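You operate a simulated robot arm through the tools that you are given. There is no shell and no other tool.

Carry out the task below with a simulated robot arm. There is one attempt and no reset: what you move stays moved.

TASK
Empty the small open carton, slide the shallow one to the middle of the long carton and nest all three.
Fine: the gold standoff goes on the long carton; the small open carton sits in the shallow one, the tiny shut one in that; the labelled carton and the silver standoff stay. Set down upright: gold standoff.
Where things are to end (x, y in the base frame): gold standoff within 60 mm of [370, 1000]; shallow open carton within 50 mm of [400, 760].

The check looks at the end state, three seconds after you hand in, the way a careful person would. Anything else that was tipped, shoved, dropped, spilled or broken makes it a failure.

THE ROBOT
A 6-joint arm with a two-finger gripper, fixed in place. Base frame: the origin is at the foot of the arm, x ahead of it, y to its left, z up. Units: mm, rad, N and s.
Its first joint turns from -2.601 to 2.601 rad. Payload 1.57 kg.
The tool frame sits at the grasp point between the pads (the TCP): z along the fingers, y along the line on which they close. The tips reach 21 mm beyond it. The gripper opens to 70 mm. The gripper's body begins 50 mm behind the TCP.
Orientation is that of the tool frame in the base frame, as [roll, pitch, yaw] about the fixed x, y, z axes, in that order (R = Rz(yaw) Ry(pitch) Rx(roll)). With the fingers straight down and closing along the base's y, the tool's x points along the base's -x, its y along +y and its z along -z.

THE INTERFACE
- The arm moves only by the tool apply_moves. Its argument "motion" is one flat list of numbers, 6 for each row, row after row: the shift along the base's x, y, z in units of 250 mm (1.0 is 250 mm), then the turn, a rotation vector about the base's x, y, z in units of 120 degrees (1.0 is 120 degrees). In form: [tx, ty, tz, ax, ay, az, tx, ty, tz, ax, ay, az, ...]. A call has 1 to 20 rows; each row is the pose to reach, as a shift and turn from the pose commanded when the call began. "grip" is the closure in counts, from 0 (fully open) to 255 (shut), set as the call begins (left out, the last holds). A call with a number of a shift or a turn outside -1 to 1 is refused whole. Rows are played at 5 a second. More than 50 mm and 0.15 rad between two rows, or a gripper value outside its range, and nothing of the call is played. A pose out of reach is approached as far as the arm can. The call stops where the force on the tool passes 90 N (or 10 N more than at its start, if that is more) or the arm is blocked; 0.2 s more then pass. Each finger halts on what it meets, pressing with about 30 N; the grip force reading is that of the motor and also rises with nothing between the fingers. The clock runs only during rows and for 0.2 s after the last one: add rows that repeat a pose to give the fingers time. It gives the time, the measured TCP pose, the force on the tool (base axes), the opening and the grip force at its end, in the units of the frame above (readings bear some noise), with the torque about the TCP (base axes, N m) and any sound that the robot's microphone picked up, and new pictures: "show" is both (left out), scene, wrist or none.
- Cameras (640 x 400 px; columns grow to the right, rows downward): "scene" is fixed at [225, 648.6, 1018.6]; the picture's right is [0.52, -0.85, 0.00], its down [-0.68, -0.42, -0.60] and it looks along [0.51, 0.31, -0.80] (base axes); focal length 214 px, centre (320, 200). "wrist" rides on the gripper at [79, 4, -81] in the tool frame; the picture's right is [-0.05, 1.00, 0.00], its down [-0.67, -0.04, -0.75] and it looks along [-0.74, -0.04, 0.67] (tool axes); focal length 256 px, centre (320, 200). There is no depth. A picture from a camera that has moved, and an enlarged one, comes with that camera's place and axes in the base frame and with its lens. The place of the scene camera against the robot may be out by one fixed shift of up to 12 mm in any direction.
- move_column(by): slides the trunk up (or, below 0, down) by that many mm; the arm rides with it, the base frame stays. It gives what a move gives, with no picture.
- enlarge(camera, box): a new picture of the part [left, top, right, bottom] of that camera's present view, enlarged. No time passes.
- finish_job(): hands the job in; it is judged then, once.

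Nothing tells you positions but the pictures and the camera data. Unless the task says otherwise, let go and move clear before handing in.

The tools are called as name(argument=value, ...) on one line, values as JSON. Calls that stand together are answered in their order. apply_moves: Moves the arm, as the interface text tells. Its arguments: {"type":"object","properties":{"motion":{"type":"array","items":{"type":"number"}},"grip":{"type":"number"},"show":{"type":"string","enum":["both","scene","wrist","none"]}},"required":["motion"]} The other tools are called the same way: move_column (by) slides the trunk up or down; enlarge (camera, box) takes an enlarged picture of a part of a camera's view; finish_job () hands the job in.

At the start:

```text
time_s: 0.0
ee_pos: [515.7, 582.0, 819.1]
orientation: [3.14, 0.0, 3.141]
ft_force: [0.7, 0.0, 0.0]
torque: [0.0, -0.03, -0.01]
finger_gap: 70.1
gripper_force: 0.1
trunk travel left (down, up): [-501.0, 469.0]
```

scene: 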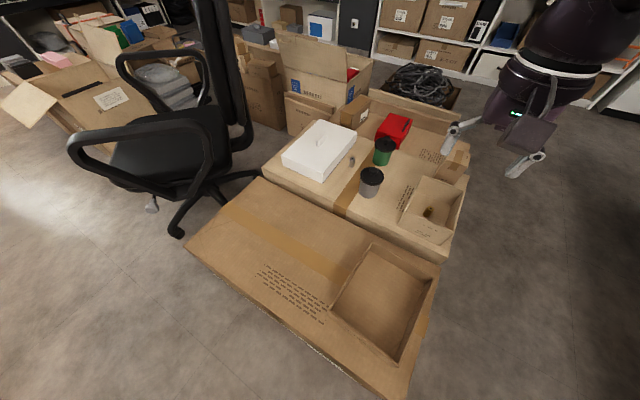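
wrist: 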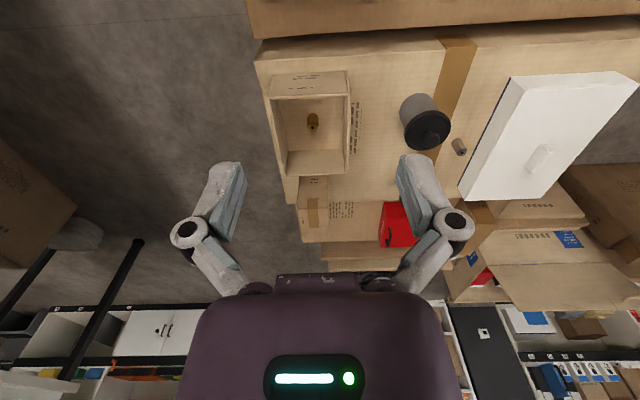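

I see a long carton in front with a shallow open carton at its right end, and beyond it a second row with the small open carton (gold standoff inside), cups, and a white box. I'll enlarge views to locate everything first.

enlarge(camera="scene", box=[320, 80, 480, 180])

enlarge(camera="scene", box=[320, 170, 480, 270])

enlarge(camera="scene", box=[180, 160, 500, 360])

enlarge(camera="wrist", box=[250, 20, 490, 170])

enlarge(camera="wrist", box=[250, 150, 490, 300])

```text
4.00 times, centred on (400, 130) of scene
camera zoom: at [225.0, 648.6, 1018.6], right [0.52, -0.85, 0.0], down [-0.68, -0.42, -0.6], along [0.51, 0.31, -0.8], focal length 858 px, centre (0, 480)
```

zoom: 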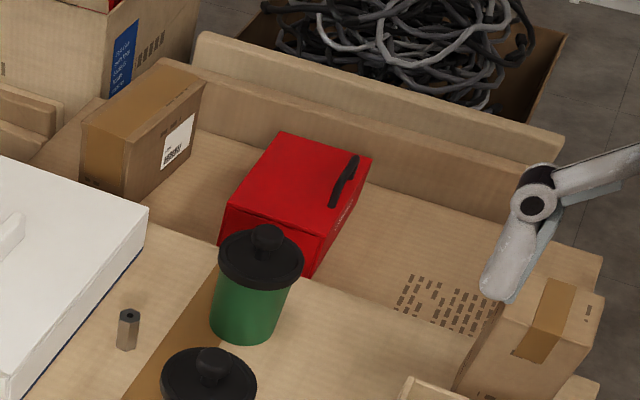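

```text
4.00 times, centred on (400, 220) of scene
camera zoom: at [225.0, 648.6, 1018.6], right [0.52, -0.85, 0.0], down [-0.68, -0.42, -0.6], along [0.51, 0.31, -0.8], focal length 858 px, centre (0, 120)
```

zoom: 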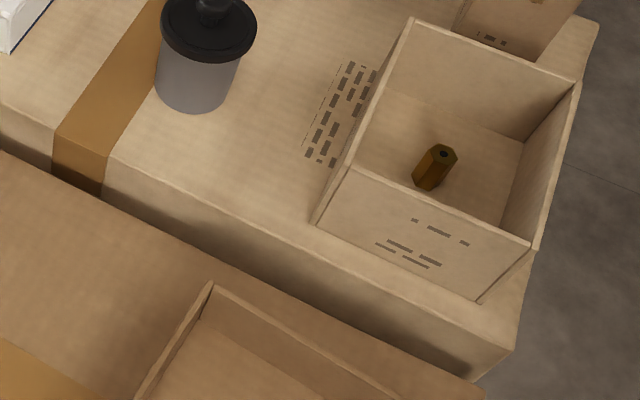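

```text
2.00 times, centred on (340, 260) of scene
camera zoom: at [225.0, 648.6, 1018.6], right [0.52, -0.85, 0.0], down [-0.68, -0.42, -0.6], along [0.51, 0.31, -0.8], focal length 429 px, centre (280, 80)
```

zoom: 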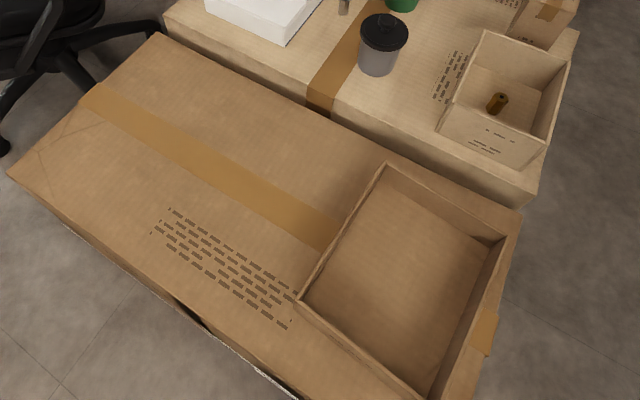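

```text
2.67 times, centred on (370, 95) of wrist
camera zoom: at [435.3, 586.7, 899.7], right [0.05, 1.0, 0.0], down [0.66, -0.04, 0.75], along [0.75, -0.04, -0.67], focal length 683 px, centre (187, 480)
```

zoom: 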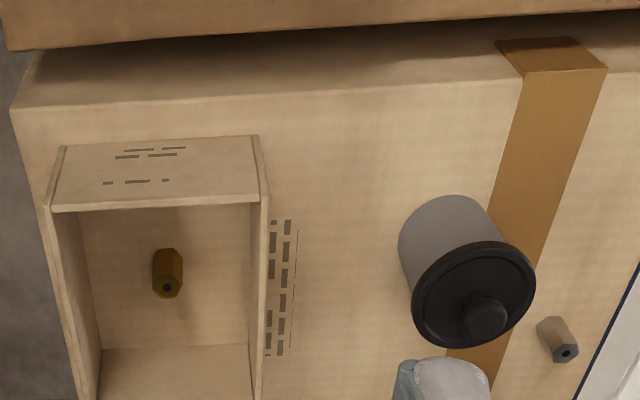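

```text
2.67 times, centred on (370, 225) of wrist
camera zoom: at [435.3, 586.7, 899.7], right [0.05, 1.0, 0.0], down [0.66, -0.04, 0.75], along [0.75, -0.04, -0.67], focal length 683 px, centre (187, 133)
```

zoom: 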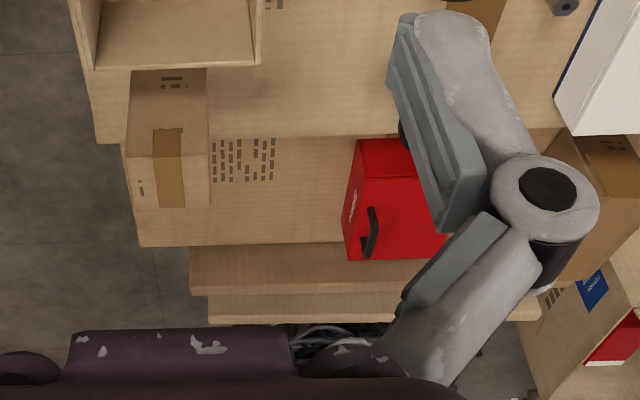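

The gold standoff triangulates to about (666, 563, top z≈537) inside the small carton. I'll turn the wrist so its camera looks along +y over the long carton to measure that one too.

apply_moves(motion=[0, 0, 0, 0, 0, 0.0625, 0, 0, 0, 0, 0, 0.125, 0, 0, 0, 0, 0, 0.1875, 0, 0, 0, 0, 0, 0.25, 0, 0, 0, 0, 0, 0.3125, 0, 0, 0, 0, 0, 0.375, 0, 0, 0, 0, 0, 0.4375, 0, 0, 0, 0, 0, 0.5, 0, 0, 0, 0, 0, 0.5625, 0, 0, 0, 0, 0, 0.625, 0, 0, 0, 0, 0, 0.6875, 0, 0, 0, 0, 0, 0.75], grip=0)

```text
time_s: 2.6
ee_pos: [515.0, 581.7, 819.1]
orientation: [3.139, 0.003, -1.57]
ft_force: [0.1, 0.3, 0.7]
torque: [0.0, 0.02, -0.01]
finger_gap: 70.0
gripper_force: 0.0
trunk travel left (down, up): [-501.0, 469.0]
camera wrist: at [511.0, 502.5, 899.7], right [-1.0, 0.05, 0.0], down [0.04, 0.67, 0.75], along [0.04, 0.75, -0.67], focal length 256 px, centre (320, 200)
```

scene: 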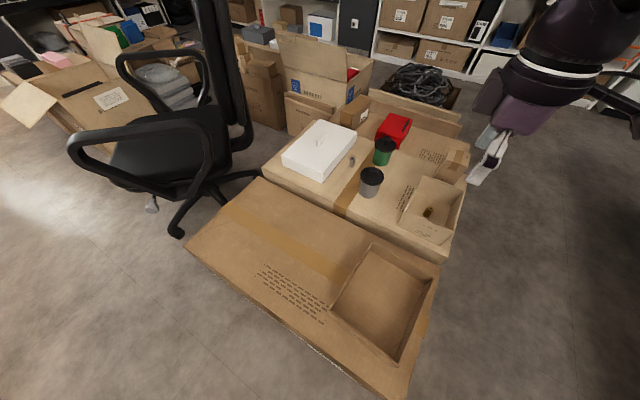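
wrist: 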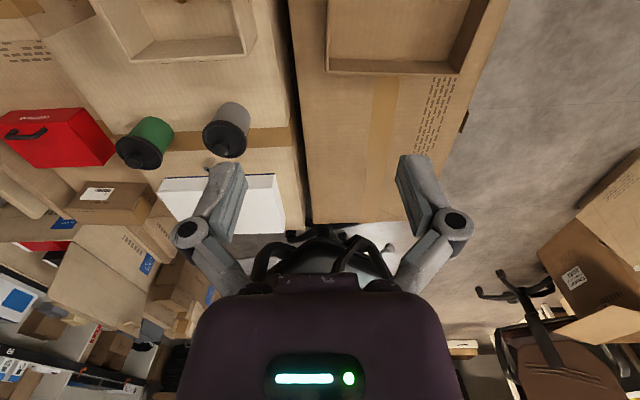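

The wrist view now shows the long carton and shallow carton clearly. I'll enlarge several parts to measure corners.

enlarge(camera="wrist", box=[280, 0, 520, 150])

enlarge(camera="wrist", box=[80, 0, 320, 150])

enlarge(camera="wrist", box=[260, 120, 500, 270])

enlarge(camera="scene", box=[320, 230, 480, 330])

enlarge(camera="scene", box=[300, 300, 460, 400])

enlarge(camera="scene", box=[400, 120, 520, 195])

```text
2.67 times, centred on (400, 75) of wrist
camera zoom: at [511.0, 502.5, 899.7], right [-1.0, 0.05, 0.0], down [0.04, 0.67, 0.75], along [0.04, 0.75, -0.67], focal length 683 px, centre (107, 533)
```

zoom: 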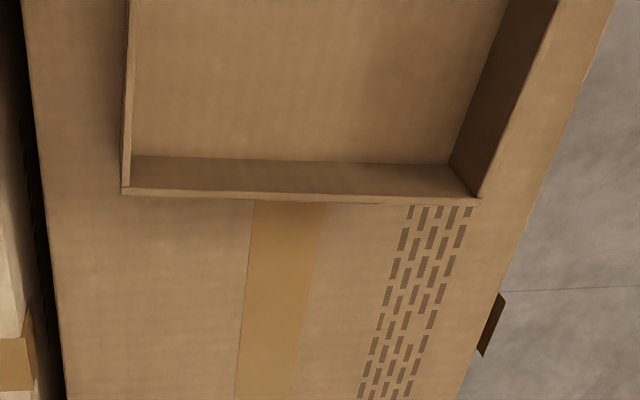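

```text
2.67 times, centred on (200, 75) of wrist
camera zoom: at [511.0, 502.5, 899.7], right [-1.0, 0.05, 0.0], down [0.04, 0.67, 0.75], along [0.04, 0.75, -0.67], focal length 683 px, centre (640, 533)
```

zoom: 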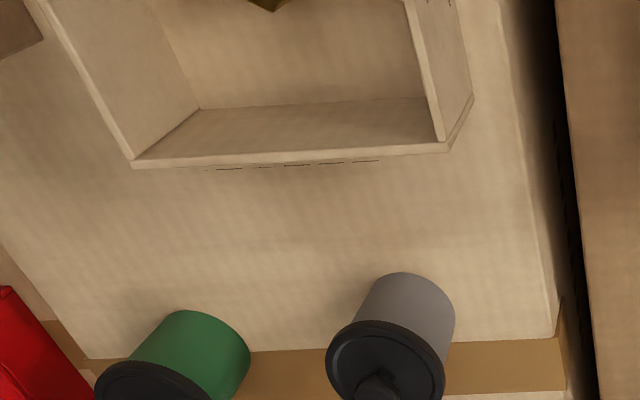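

```text
2.67 times, centred on (380, 195) of wrist
camera zoom: at [511.0, 502.5, 899.7], right [-1.0, 0.05, 0.0], down [0.04, 0.67, 0.75], along [0.04, 0.75, -0.67], focal length 683 px, centre (160, 213)
```

zoom: 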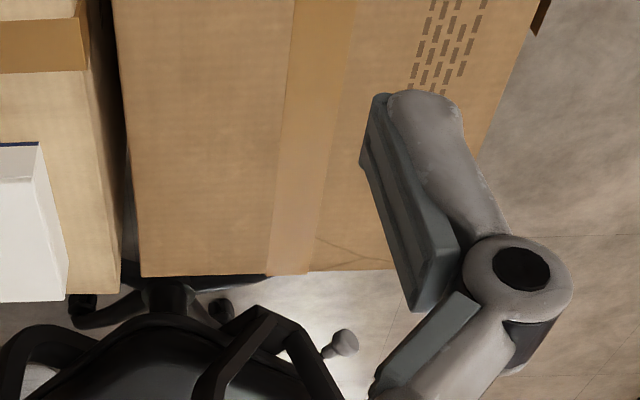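

```text
4.00 times, centred on (400, 280) of scene
camera zoom: at [225.0, 648.6, 1018.6], right [0.52, -0.85, 0.0], down [-0.68, -0.42, -0.6], along [0.51, 0.31, -0.8], focal length 858 px, centre (0, -120)
```

zoom: 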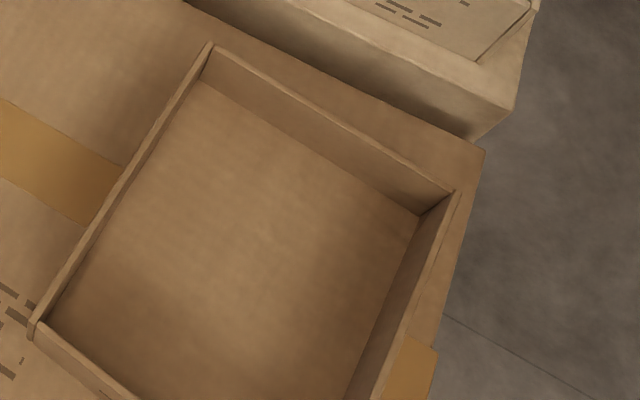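

```text
4.00 times, centred on (380, 350) of scene
camera zoom: at [225.0, 648.6, 1018.6], right [0.52, -0.85, 0.0], down [-0.68, -0.42, -0.6], along [0.51, 0.31, -0.8], focal length 858 px, centre (80, -400)
```

zoom: 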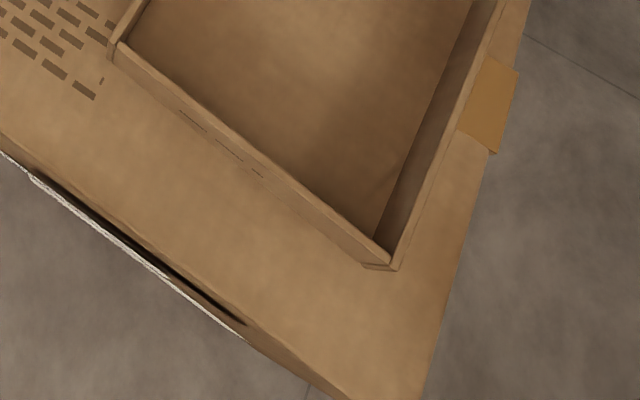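

```text
5.33 times, centred on (460, 158) of scene
camera zoom: at [225.0, 648.6, 1018.6], right [0.52, -0.85, 0.0], down [-0.68, -0.42, -0.6], along [0.51, 0.31, -0.8], focal length 1144 px, centre (-427, 427)
```

zoom: 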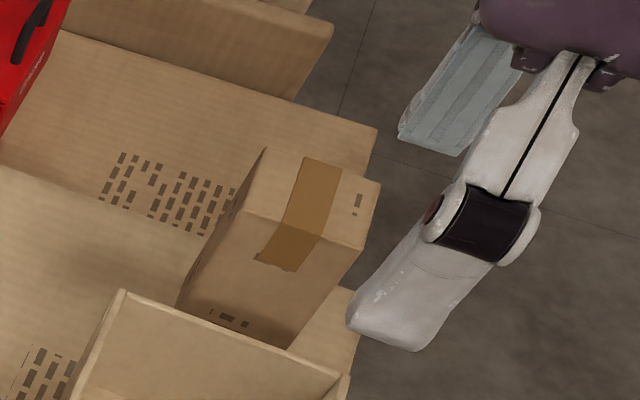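

Triangulation gives: shallow carton rim z≈499, center ≈(403,587), rotated ≈-4°; long carton top z≈458; small open carton x 604–755, y 503–615, rim z≈558. Next I move above the gold standoff for a close look.

apply_moves(motion=[0.1, -0.0125, -0.1, 0, 0, 0, 0.2, -0.025, -0.22, 0, 0, 0, 0.3, -0.037, -0.34, 0, 0, 0, 0.4, -0.05, -0.46, 0, 0, 0, 0.5, -0.062, -0.58, 0, 0, 0, 0.604, -0.075, -0.716, 0, 0, 0, 0.604, -0.075, -0.716, 0, 0, 0], grip=0)

```text
time_s: 4.2
ee_pos: [662.3, 569.3, 819.0]
orientation: [3.14, 0.001, -1.571]
ft_force: [-1.2, -0.1, -0.5]
torque: [0.0, 0.02, 0.0]
finger_gap: 69.9
gripper_force: 0.1
out of reach, approached as far as the arm can: row 1, 2, 3, 4, 5, 6, 7
trunk travel left (down, up): [-501.0, 469.0]
camera wrist: at [656.7, 491.2, 899.7], right [-1.0, 0.05, 0.0], down [0.04, 0.66, 0.75], along [0.04, 0.75, -0.67], focal length 256 px, centre (320, 200)
```

scene: 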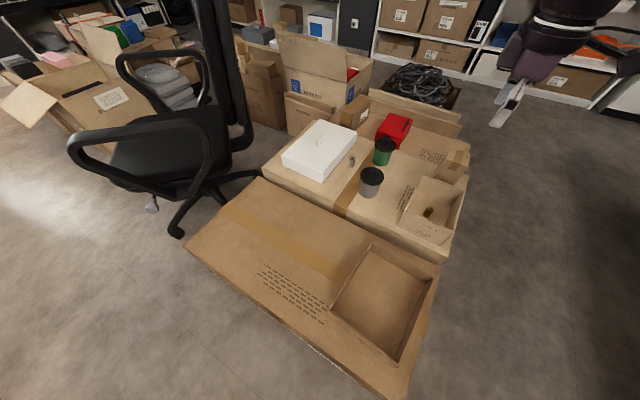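
wrist: 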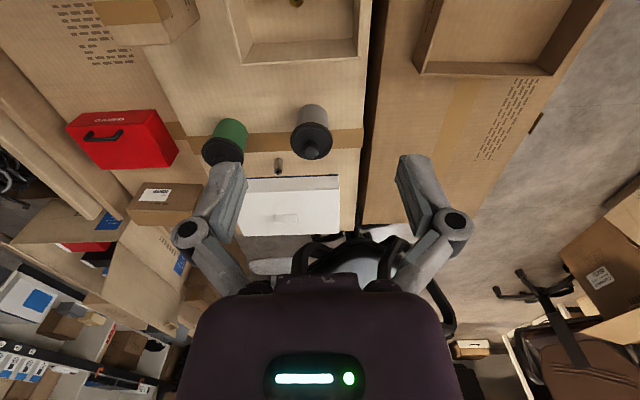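

The arm can't descend by itself at this trunk height; the trunk needs lowering. I'll lower it 180 mm, staying well above all objects.

move_column(by=-150)

```text
time_s: 6.0
ee_pos: [660.7, 569.8, 670.2]
orientation: [3.139, 0.002, -1.572]
ft_force: [-0.6, -0.4, 0.2]
torque: [0.02, -0.01, 0.0]
finger_gap: 69.7
gripper_force: 0.1
trunk travel left (down, up): [-351.0, 619.0]
```

The trunk is down and the TCP is at z≈670. Now a small correction move to see which vertical travel the arm itself has and get a view.

apply_moves(motion=[0.02, -0.028, -0.08, 0, 0, 0, 0.02, -0.028, -0.08, 0, 0, 0])

```text
time_s: 6.5
ee_pos: [667.2, 563.2, 669.4]
orientation: [3.141, 0.001, -1.574]
ft_force: [0.5, 0.5, -0.7]
torque: [-0.03, -0.01, 0.01]
finger_gap: 69.7
gripper_force: 0.1
out of reach, approached as far as the arm can: row 1, 2
trunk travel left (down, up): [-351.0, 619.0]
camera wrist: at [661.8, 484.1, 749.7], right [-1.0, 0.05, 0.0], down [0.04, 0.66, 0.75], along [0.04, 0.75, -0.67], focal length 256 px, centre (320, 200)
```

scene: 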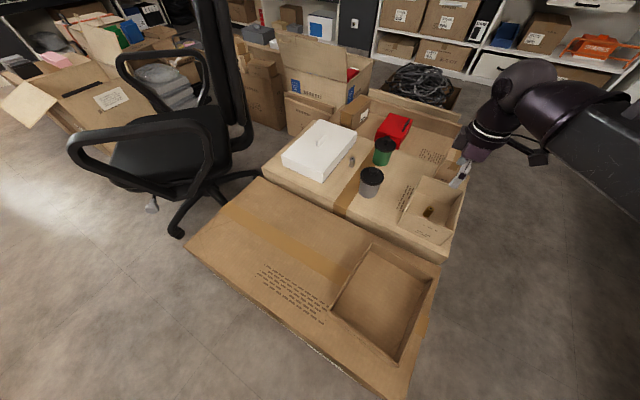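
wrist: 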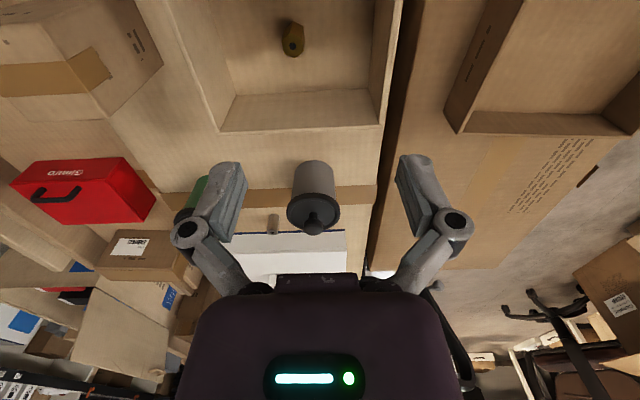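

Now I have the gold standoff in view; enlarging to refine its place and flat orientation.

enlarge(camera="wrist", box=[210, 0, 370, 100])

enlarge(camera="wrist", box=[0, 0, 240, 150])

enlarge(camera="scene", box=[390, 150, 486, 210])

```text
4.00 times, centred on (290, 50) of wrist
camera zoom: at [661.8, 484.1, 749.7], right [-1.0, 0.05, 0.0], down [0.04, 0.66, 0.75], along [0.04, 0.75, -0.67], focal length 1024 px, centre (440, 800)
```

zoom: 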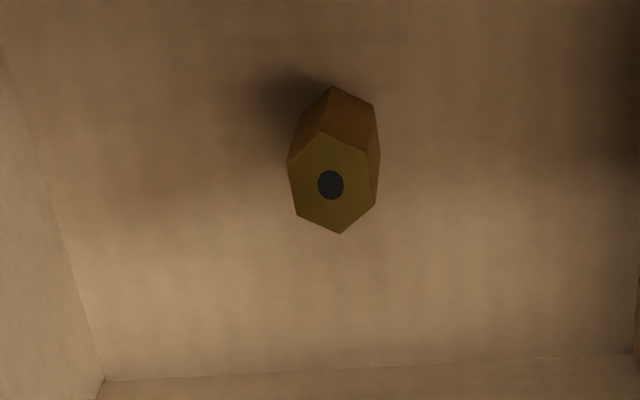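

```text
2.67 times, centred on (120, 75) of wrist
camera zoom: at [661.8, 484.1, 749.7], right [-1.0, 0.05, 0.0], down [0.04, 0.66, 0.75], along [0.04, 0.75, -0.67], focal length 683 px, centre (853, 533)
```

zoom: 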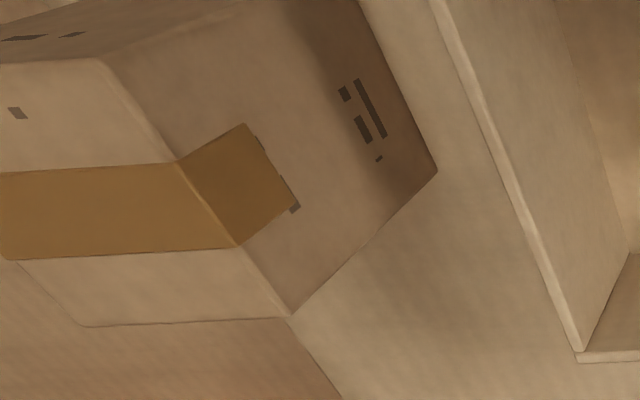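

```text
6.67 times, centred on (438, 180) of scene
camera zoom: at [225.0, 648.6, 1018.6], right [0.52, -0.85, 0.0], down [-0.68, -0.42, -0.6], along [0.51, 0.31, -0.8], focal length 1430 px, centre (-467, 333)
```

zoom: 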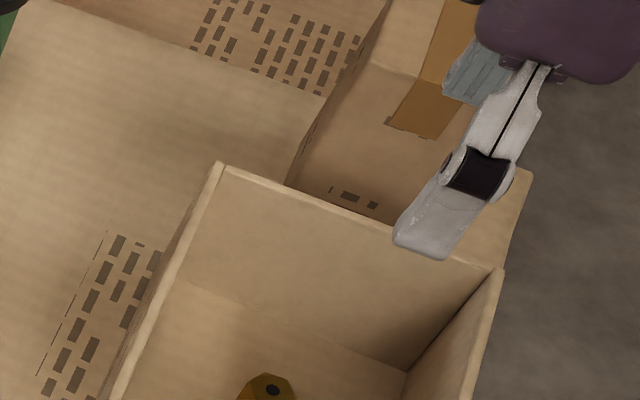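

The standoff (≈687, 555, top ≈519 by wrist-only view) has flats facing x, which suits the current yaw. I'll raise the arm, then lower the trunk by the same amount, so the arm has room to descend.

apply_moves(motion=[0.08, -0.032, 0.18, 0, 0, 0, 0.08, -0.032, 0.36, 0, 0, 0, 0.08, -0.032, 0.54, 0, 0, 0, 0.08, -0.032, 0.72, 0, 0, 0, 0.08, -0.032, 0.88, 0, 0, 0, 0.08, -0.032, 0.88, 0, 0, 0])

```text
time_s: 8.0
ee_pos: [682.9, 556.3, 669.1]
orientation: [3.139, 0.002, -1.571]
ft_force: [0.9, -0.1, -0.5]
torque: [0.0, 0.01, 0.03]
finger_gap: 70.0
gripper_force: 0.1
out of reach, approached as far as the arm can: row 1, 2, 3, 4, 5, 6
trunk travel left (down, up): [-351.0, 619.0]
camera wrist: at [679.0, 477.1, 749.7], right [-1.0, 0.05, 0.0], down [0.04, 0.66, 0.75], along [0.04, 0.75, -0.67], focal length 256 px, centre (320, 200)
```

scene: 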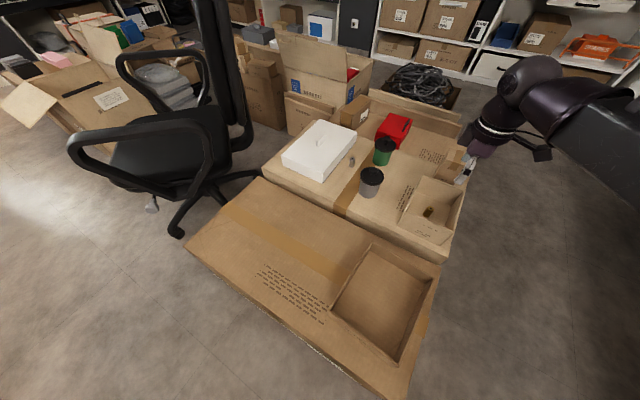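
wrist: 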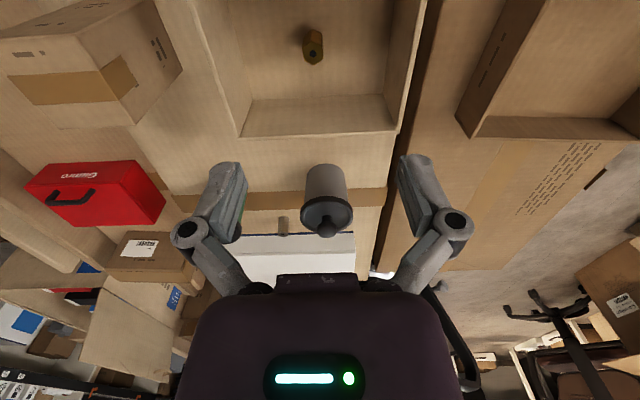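

The arm has essentially no vertical travel of its own (z is set by the trunk), so tilt and height need care. The gold target radius is beyond straight-down reach, so I'll test tilting the tool about x (fingers outward, +y) here, at safe height.

apply_moves(motion=[0, 0, 0, 0.0556, 0, 0, 0, 0, 0, 0.1111, 0, 0, 0, 0, 0, 0.1667, 0, 0, 0, 0, 0, 0.1667, 0, 0], show="wrist")

```text
time_s: 8.9
ee_pos: [687.3, 558.7, 681.3]
orientation: [3.141, 0.353, -1.57]
ft_force: [-0.7, -0.3, 0.2]
torque: [0.01, -0.04, 0.0]
finger_gap: 70.1
gripper_force: 0.0
out of reach, approached as far as the arm can: row 2, 3, 4
trunk travel left (down, up): [-351.0, 619.0]
camera wrist: at [681.5, 456.4, 729.0], right [-1.0, 0.05, 0.02], down [0.04, 0.37, 0.93], along [0.04, 0.93, -0.37], focal length 256 px, centre (320, 200)
```

wrist: 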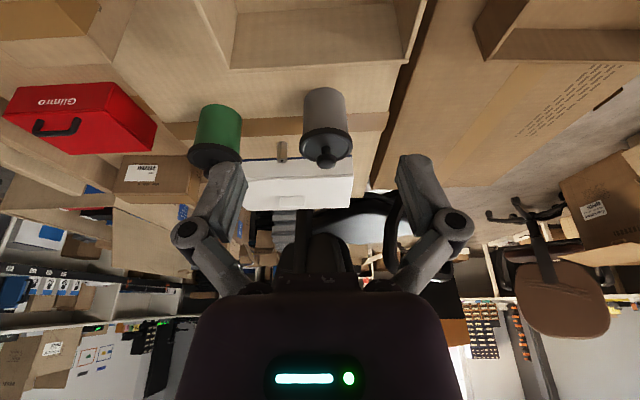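

Tilt works (z rises ≈12 mm at 20°, so about 198 mm lever). I'll go to 25° tilt, center over the standoff, then lower the trunk to look closer.

apply_moves(motion=[0, -0.016, 0, 0.0417, 0, 0, 0, -0.016, 0, 0.0417, 0, 0], show="none")

move_column(by=-90)

apply_moves(motion=[0, 0, 0, 0, 0, 0])

```text
time_s: 9.6
ee_pos: [686.2, 553.9, 686.1]
orientation: [3.14, 0.439, -1.57]
ft_force: [0.6, 0.0, -0.7]
torque: [-0.01, -0.02, 0.01]
finger_gap: 70.2
gripper_force: 0.0
out of reach, approached as far as the arm can: row 1, 2
trunk travel left (down, up): [-351.0, 619.0]
```

```text
time_s: 10.8
ee_pos: [687.1, 552.7, 596.6]
orientation: [3.138, 0.437, -1.57]
ft_force: [0.2, 0.3, 0.1]
torque: [0.01, -0.01, -0.02]
finger_gap: 69.7
gripper_force: 0.1
trunk travel left (down, up): [-261.0, 709.0]
```

```text
time_s: 11.2
ee_pos: [687.2, 555.2, 596.4]
orientation: [3.141, 0.438, -1.571]
ft_force: [0.1, 0.2, -0.1]
torque: [0.0, 0.01, -0.03]
finger_gap: 69.9
gripper_force: 0.0
trunk travel left (down, up): [-261.0, 709.0]
camera wrist: at [681.8, 448.3, 636.2], right [-1.0, 0.05, 0.02], down [0.04, 0.29, 0.96], along [0.04, 0.96, -0.29], focal length 256 px, centre (320, 200)
```

scene: 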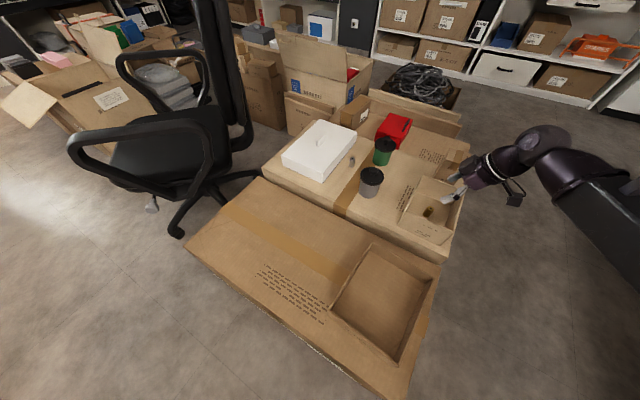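
wrist: 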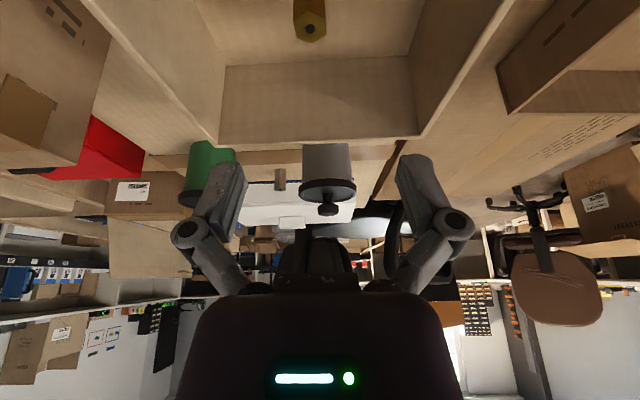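

Closer views suggest the floor is nearer z≈470–475 and the standoff top ≈503. I'll lower another 40 mm and re-measure.

move_column(by=-40)

apply_moves(motion=[0, 0, 0, 0, 0, 0])

enlarge(camera="wrist", box=[200, 0, 440, 150])

enlarge(camera="scene", box=[390, 150, 550, 250])

```text
time_s: 12.0
ee_pos: [685.9, 554.8, 556.3]
orientation: [3.14, 0.438, -1.571]
ft_force: [-0.6, 0.1, 0.9]
torque: [-0.01, 0.0, 0.02]
finger_gap: 70.2
gripper_force: 0.1
trunk travel left (down, up): [-221.0, 749.0]
```

```text
time_s: 12.4
ee_pos: [686.2, 554.5, 557.7]
orientation: [3.139, 0.438, -1.57]
ft_force: [0.1, -0.5, 0.0]
torque: [-0.02, 0.01, 0.01]
finger_gap: 69.8
gripper_force: 0.2
trunk travel left (down, up): [-221.0, 749.0]
camera wrist: at [681.8, 448.3, 596.2], right [-1.0, 0.05, 0.02], down [0.04, 0.29, 0.96], along [0.04, 0.96, -0.29], focal length 256 px, centre (320, 200)
```

scene: 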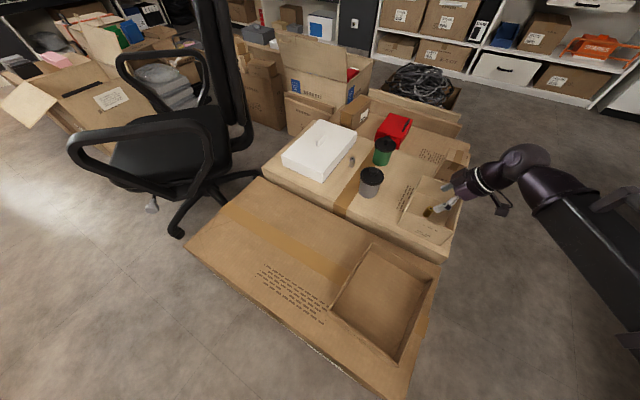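
wrist: 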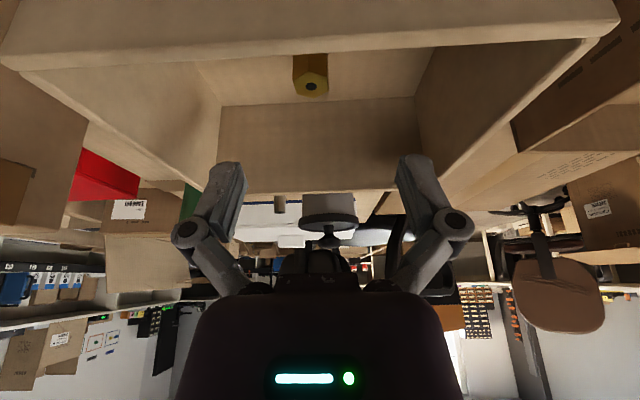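

```text
2.67 times, centred on (320, 75) of wrist
camera zoom: at [681.8, 448.3, 596.2], right [-1.0, 0.05, 0.02], down [0.04, 0.29, 0.96], along [0.04, 0.96, -0.29], focal length 683 px, centre (320, 533)
```

zoom: 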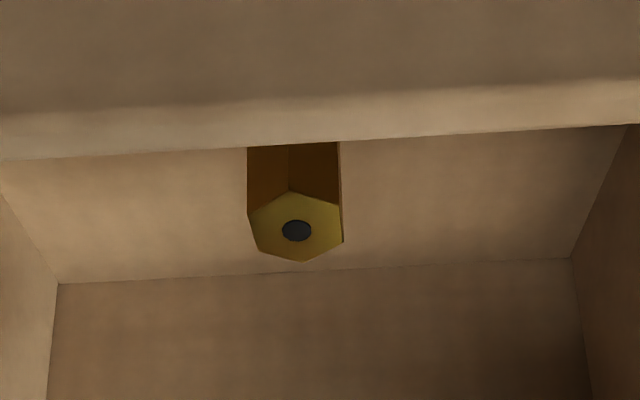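

```text
4.00 times, centred on (470, 200) of scene
camera zoom: at [225.0, 648.6, 1018.6], right [0.52, -0.85, 0.0], down [-0.68, -0.42, -0.6], along [0.51, 0.31, -0.8], focal length 858 px, centre (-280, 200)
```

zoom: 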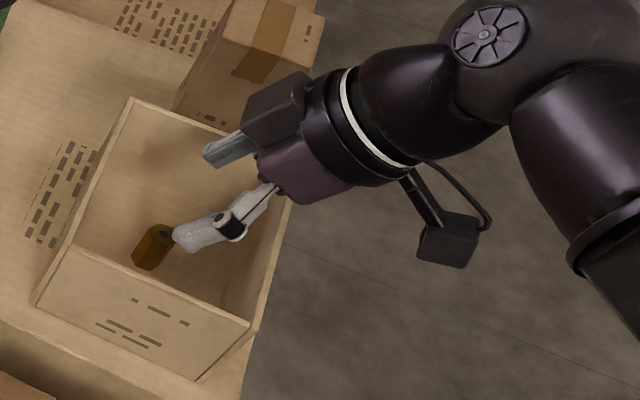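

Refined: small carton inner x≈617–760, y≈500–609, rim z≈542, floor z≈472; standoff at ≈(688, 557), top ≈502. I'll nudge over it and lower in two steps.

apply_moves(motion=[0.008, 0.012, 0, 0, 0, 0], show="none")

move_column(by=-45)

apply_moves(motion=[0, 0, 0, 0, 0, 0])

enlarge(camera="wrist", box=[180, 60, 460, 235])

enlarge(camera="scene", box=[390, 150, 550, 250])

```text
time_s: 12.8
ee_pos: [688.0, 558.9, 557.3]
orientation: [3.139, 0.439, -1.57]
ft_force: [-0.3, -0.1, 0.0]
torque: [0.02, 0.01, -0.03]
finger_gap: 70.1
gripper_force: 0.1
trunk travel left (down, up): [-221.0, 749.0]
```

```text
time_s: 13.7
ee_pos: [688.0, 557.2, 511.6]
orientation: [3.14, 0.439, -1.57]
ft_force: [0.2, 0.0, 0.0]
torque: [0.0, 0.04, 0.0]
finger_gap: 69.9
gripper_force: 0.1
trunk travel left (down, up): [-176.0, 794.0]
```

```text
time_s: 14.1
ee_pos: [687.0, 557.0, 513.2]
orientation: [3.14, 0.438, -1.57]
ft_force: [0.5, -0.4, -0.9]
torque: [0.0, 0.01, 0.02]
finger_gap: 70.2
gripper_force: 0.1
trunk travel left (down, up): [-176.0, 794.0]
camera wrist: at [683.4, 451.8, 551.1], right [-1.0, 0.05, 0.02], down [0.04, 0.29, 0.96], along [0.04, 0.96, -0.29], focal length 256 px, centre (320, 200)
```

scene: 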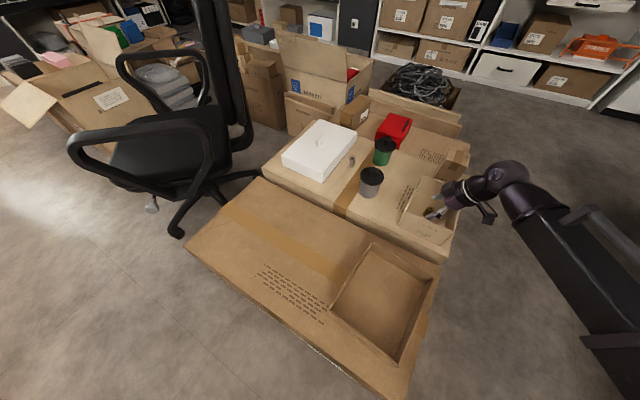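
wrist: 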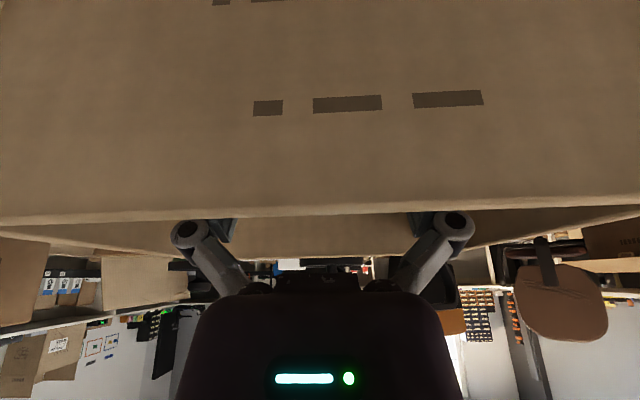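

```text
2.29 times, centred on (320, 148) of wrist
camera zoom: at [683.4, 451.8, 551.1], right [-1.0, 0.05, 0.02], down [0.04, 0.29, 0.96], along [0.04, 0.96, -0.29], focal length 585 px, centre (320, 320)
```

zoom: 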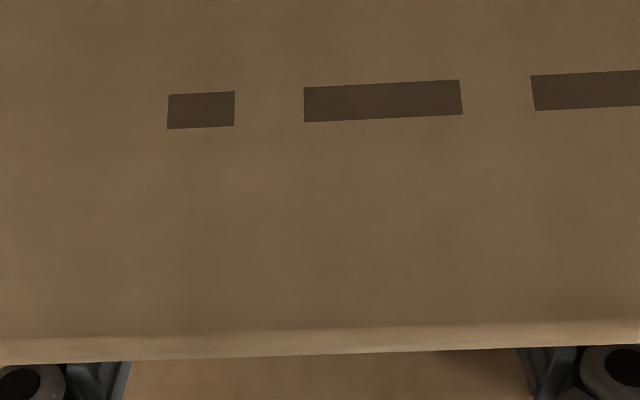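

```text
4.00 times, centred on (470, 200) of scene
camera zoom: at [225.0, 648.6, 1018.6], right [0.52, -0.85, 0.0], down [-0.68, -0.42, -0.6], along [0.51, 0.31, -0.8], focal length 858 px, centre (-280, 200)
```

zoom: 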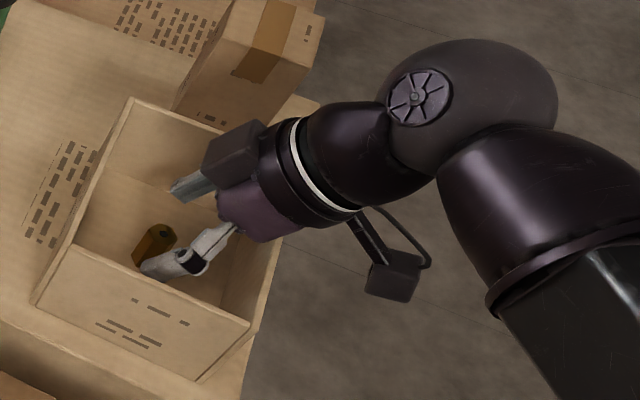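

The standoff sits between the two fingertips in the scene view. Lowering 15 mm more, then closing.

move_column(by=-13)

apply_moves(motion=[0, 0, 0, 0, 0, 0, 0, 0, 0, 0, 0, 0, 0, 0, 0, 0, 0, 0, 0, 0, 0, 0, 0, 0, 0, 0, 0, 0, 0, 0], grip=255, show="scene")

enlarge(camera="scene", box=[390, 170, 486, 230])

```text
time_s: 14.7
ee_pos: [688.5, 557.8, 499.4]
orientation: [3.14, 0.437, -1.573]
ft_force: [0.7, 0.1, -0.4]
torque: [0.04, -0.06, -0.01]
finger_gap: 70.2
gripper_force: 0.0
trunk travel left (down, up): [-163.0, 807.0]
```

```text
time_s: 15.9
ee_pos: [688.0, 557.9, 498.5]
orientation: [3.14, 0.439, -1.572]
ft_force: [-1.0, -1.0, 3.8]
torque: [0.0, -0.02, 0.03]
finger_gap: 16.7
gripper_force: 30.2
trunk travel left (down, up): [-163.0, 807.0]
```

scene: 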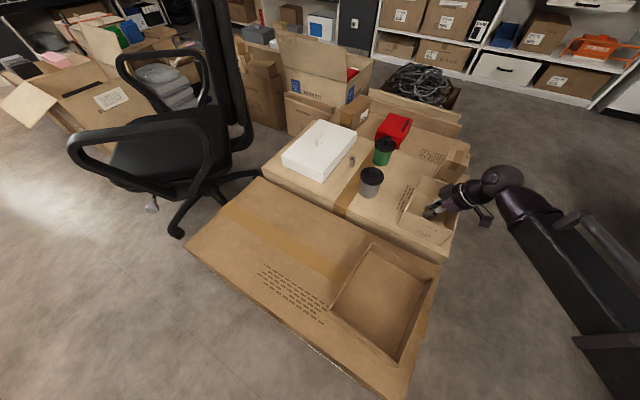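

```text
6.67 times, centred on (438, 200) of scene
camera zoom: at [225.0, 648.6, 1018.6], right [0.52, -0.85, 0.0], down [-0.68, -0.42, -0.6], along [0.51, 0.31, -0.8], focal length 1430 px, centre (-467, 200)
```

zoom: 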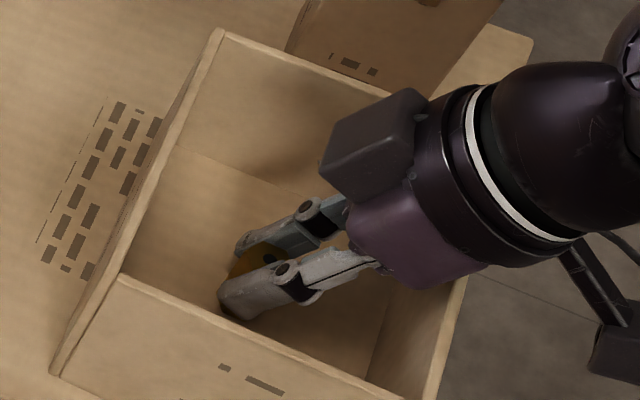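

Gripped at 16.7 mm. Lift straight up by the trunk and check it.

move_column(by=160)

apply_moves(motion=[0, 0, 0, 0, 0, 0])

enlarge(camera="wrist", box=[240, 100, 400, 200])

enlarge(camera="scene", box=[430, 100, 590, 200])

```text
time_s: 17.8
ee_pos: [687.4, 557.4, 659.5]
orientation: [3.14, 0.438, -1.571]
ft_force: [-0.4, -0.7, -1.2]
torque: [0.0, 0.01, -0.02]
finger_gap: 16.8
gripper_force: 29.6
trunk travel left (down, up): [-323.0, 647.0]
```

```text
time_s: 18.1
ee_pos: [687.7, 558.2, 658.4]
orientation: [3.141, 0.441, -1.571]
ft_force: [0.0, 0.9, -1.0]
torque: [-0.02, 0.01, -0.01]
finger_gap: 16.8
gripper_force: 29.7
trunk travel left (down, up): [-323.0, 647.0]
camera wrist: at [683.4, 451.8, 698.1], right [-1.0, 0.05, 0.02], down [0.04, 0.29, 0.96], along [0.04, 0.96, -0.29], focal length 256 px, centre (320, 200)
```

scene: 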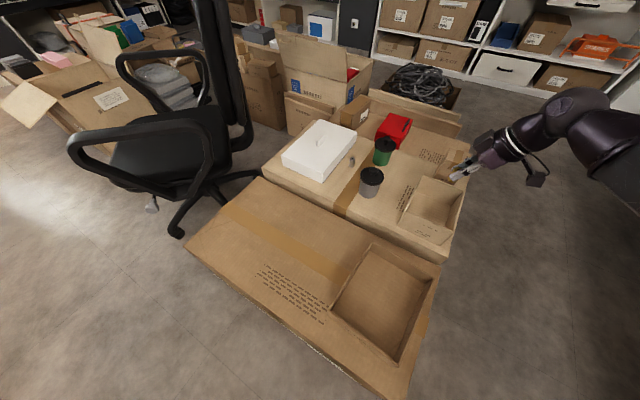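
wrist: 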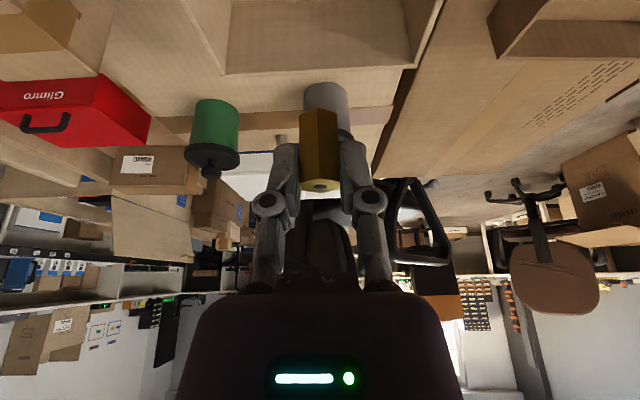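

```text
4.00 times, centred on (320, 150) of wrist
camera zoom: at [683.4, 451.8, 698.1], right [-1.0, 0.05, 0.02], down [0.04, 0.29, 0.96], along [0.04, 0.96, -0.29], focal length 1024 px, centre (320, 400)
```

zoom: 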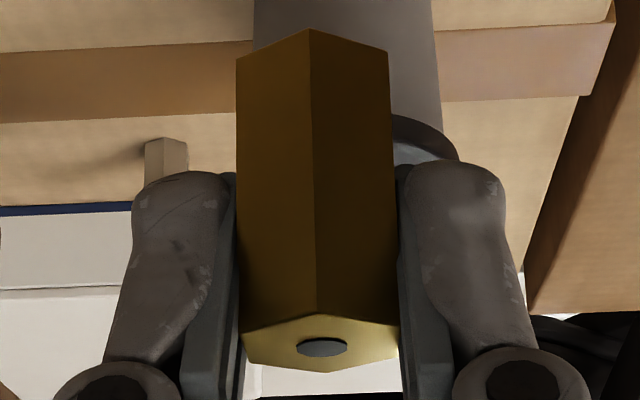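

```text
4.00 times, centred on (510, 150) of scene
camera zoom: at [225.0, 648.6, 1018.6], right [0.52, -0.85, 0.0], down [-0.68, -0.42, -0.6], along [0.51, 0.31, -0.8], focal length 858 px, centre (-440, 400)
```

zoom: 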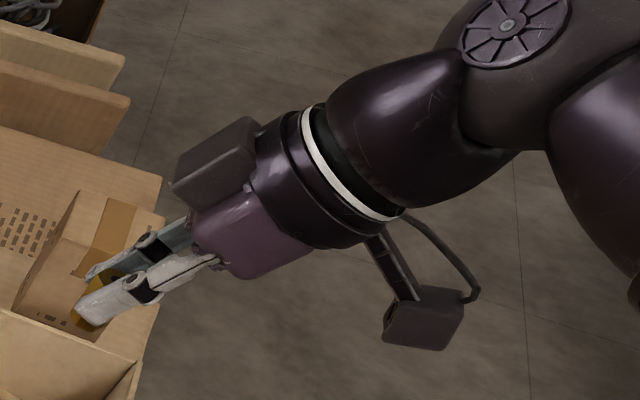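

The standoff is held. A closer zoom checks whether it hangs vertical.

enlarge(camera="wrist", box=[290, 105, 354, 145])

enlarge(camera="wrist", box=[290, 160, 354, 200])

enlarge(camera="scene", box=[440, 155, 488, 185])

```text
10.00 times, centred on (322, 125) of wrist
camera zoom: at [683.4, 451.8, 698.1], right [-1.0, 0.05, 0.02], down [0.04, 0.29, 0.96], along [0.04, 0.96, -0.29], focal length 2560 px, centre (300, 950)
```

zoom: 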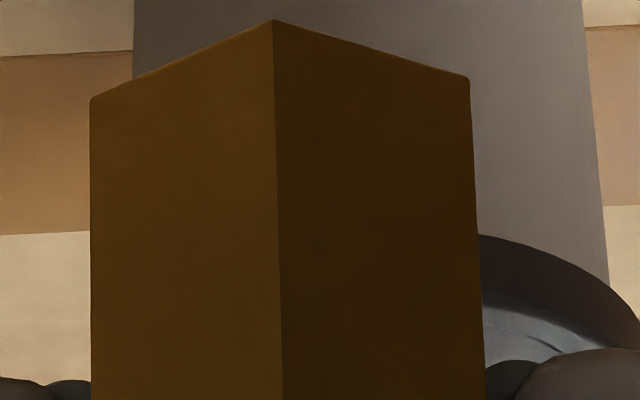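

```text
10.00 times, centred on (322, 180) of wrist
camera zoom: at [683.4, 451.8, 698.1], right [-1.0, 0.05, 0.02], down [0.04, 0.29, 0.96], along [0.04, 0.96, -0.29], focal length 2560 px, centre (300, 400)
```

zoom: 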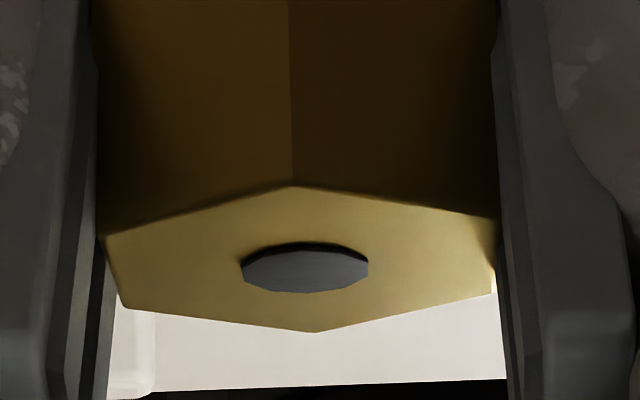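

```text
13.33 times, centred on (464, 170) of scene
camera zoom: at [225.0, 648.6, 1018.6], right [0.52, -0.85, 0.0], down [-0.68, -0.42, -0.6], along [0.51, 0.31, -0.8], focal length 2860 px, centre (-1600, 600)
```

zoom: 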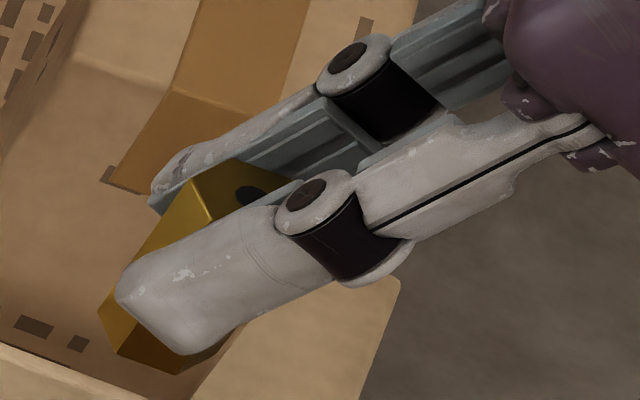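

The standoff's top face is level, so it hangs upright; its bottom is ≈33 mm below TCP. I'll carry it toward the far end of the long carton, turning so the tilt points radially, and stop short to look for the chair.

apply_moves(motion=[-0.11, 0.111, 0, 0, 0, -0.0186, -0.22, 0.222, 0, 0, 0, -0.0371, -0.33, 0.333, 0, 0, 0, -0.0557, -0.44, 0.444, 0, 0, 0, -0.0742, -0.55, 0.556, 0, 0, 0, -0.0928, -0.66, 0.667, 0, 0, 0, -0.1113, -0.77, 0.778, 0, 0, 0, -0.13, -0.88, 0.889, 0, 0, 0, -0.1484, -0.99, 1.0, 0, 0, 0, -0.167])

```text
time_s: 20.1
ee_pos: [438.9, 810.3, 659.5]
orientation: [3.141, 0.439, -1.921]
ft_force: [1.0, -0.8, -0.6]
torque: [0.02, 0.0, 0.02]
finger_gap: 16.7
gripper_force: 29.4
trunk travel left (down, up): [-323.0, 647.0]
camera wrist: at [397.8, 712.2, 698.1], right [-0.92, 0.39, 0.02], down [0.13, 0.26, 0.96], along [0.37, 0.89, -0.29], focal length 256 px, centre (320, 200)
```

scene: 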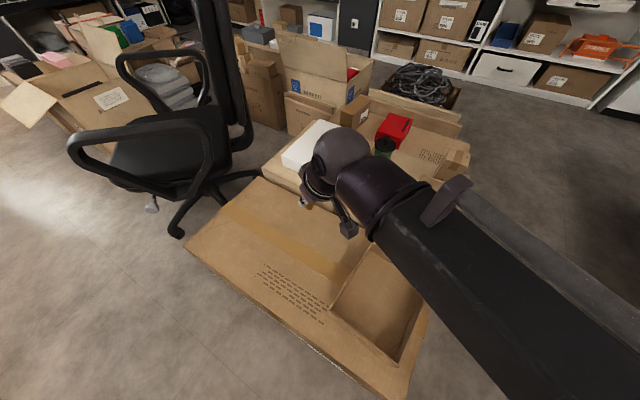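
wrist: 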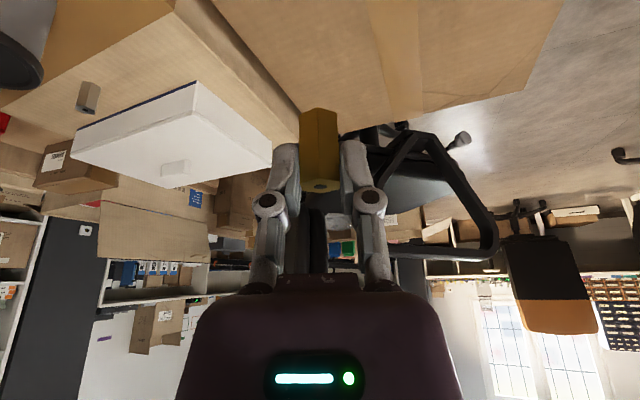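

The chair is well beyond the target (y>1200). Continue to about (362, 975).

apply_moves(motion=[-0.062, 0.132, 0, 0, 0, 0, -0.123, 0.264, 0, 0, 0, 0, -0.185, 0.396, 0, 0, 0, 0, -0.246, 0.528, 0, 0, 0, 0, -0.308, 0.66, 0, 0, 0, 0, -0.308, 0.66, 0, 0, 0, 0])

```text
time_s: 21.6
ee_pos: [360.2, 973.4, 660.0]
orientation: [-3.141, 0.438, -1.921]
ft_force: [-0.2, -0.1, 0.2]
torque: [0.02, 0.01, 0.01]
finger_gap: 16.6
gripper_force: 30.1
trunk travel left (down, up): [-323.0, 647.0]
camera wrist: at [320.4, 875.4, 698.0], right [-0.92, 0.39, 0.02], down [0.13, 0.26, 0.96], along [0.36, 0.89, -0.29], focal length 256 px, centre (320, 200)
```

scene: 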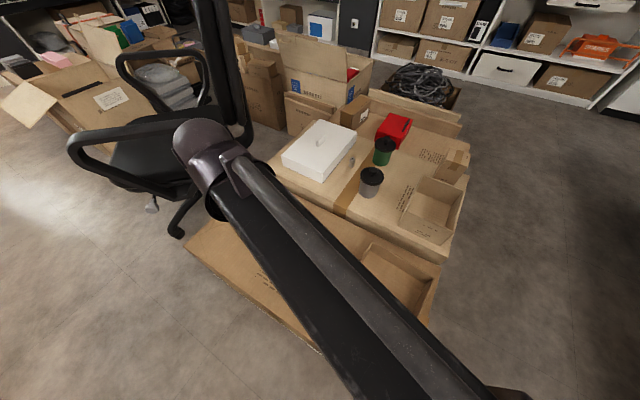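
wrist: 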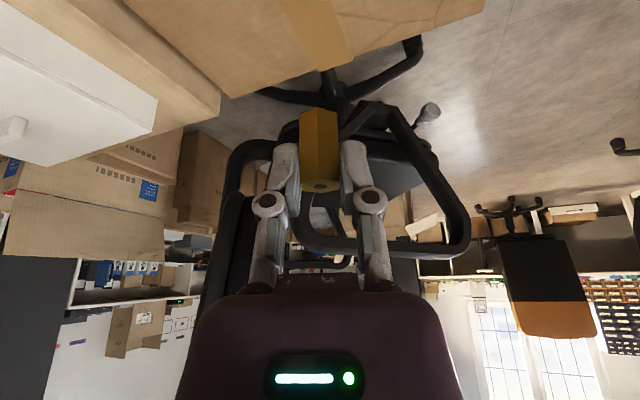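

At the target position with margin. Lowering 140 mm, then approaching the surface in small steps.

move_column(by=-140)

apply_moves(motion=[0, 0, 0, 0, 0, 0])

enlarge(camera="wrist", box=[200, 40, 440, 190])

```text
time_s: 23.2
ee_pos: [361.6, 972.7, 518.5]
orientation: [3.14, 0.44, -1.922]
ft_force: [0.3, 0.2, 1.0]
torque: [0.02, 0.0, -0.03]
finger_gap: 16.8
gripper_force: 29.7
trunk travel left (down, up): [-183.0, 787.0]
```

```text
time_s: 23.6
ee_pos: [362.7, 973.1, 518.4]
orientation: [3.139, 0.438, -1.921]
ft_force: [0.0, -0.9, 0.4]
torque: [0.02, 0.04, 0.02]
finger_gap: 17.0
gripper_force: 30.2
trunk travel left (down, up): [-183.0, 787.0]
camera wrist: at [320.6, 875.2, 558.1], right [-0.92, 0.39, 0.02], down [0.13, 0.26, 0.96], along [0.36, 0.89, -0.29], focal length 256 px, centre (320, 200)
```

scene: 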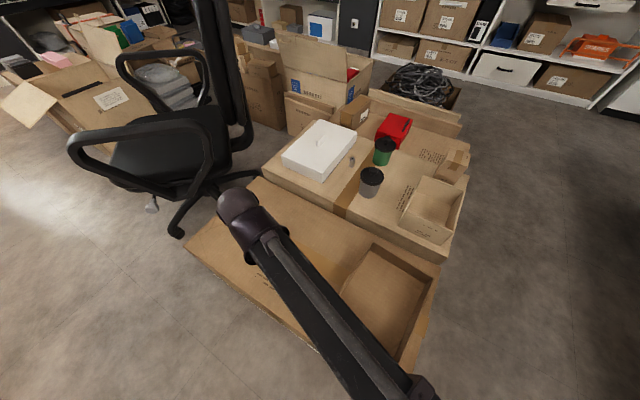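
wrist: 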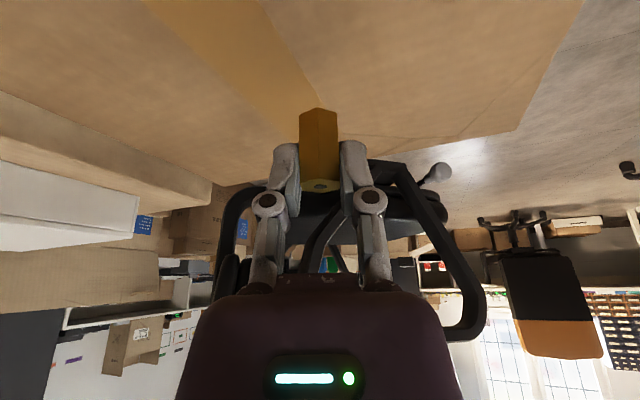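

```text
2.67 times, centred on (320, 115) of wrist
camera zoom: at [320.6, 875.2, 558.1], right [-0.92, 0.39, 0.02], down [0.13, 0.26, 0.96], along [0.36, 0.89, -0.29], focal length 683 px, centre (320, 427)
```

zoom: 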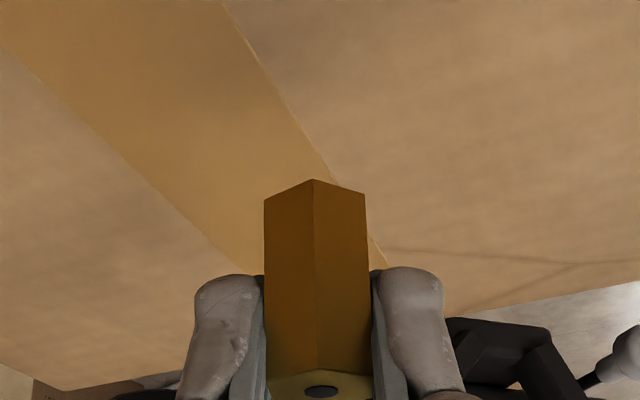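

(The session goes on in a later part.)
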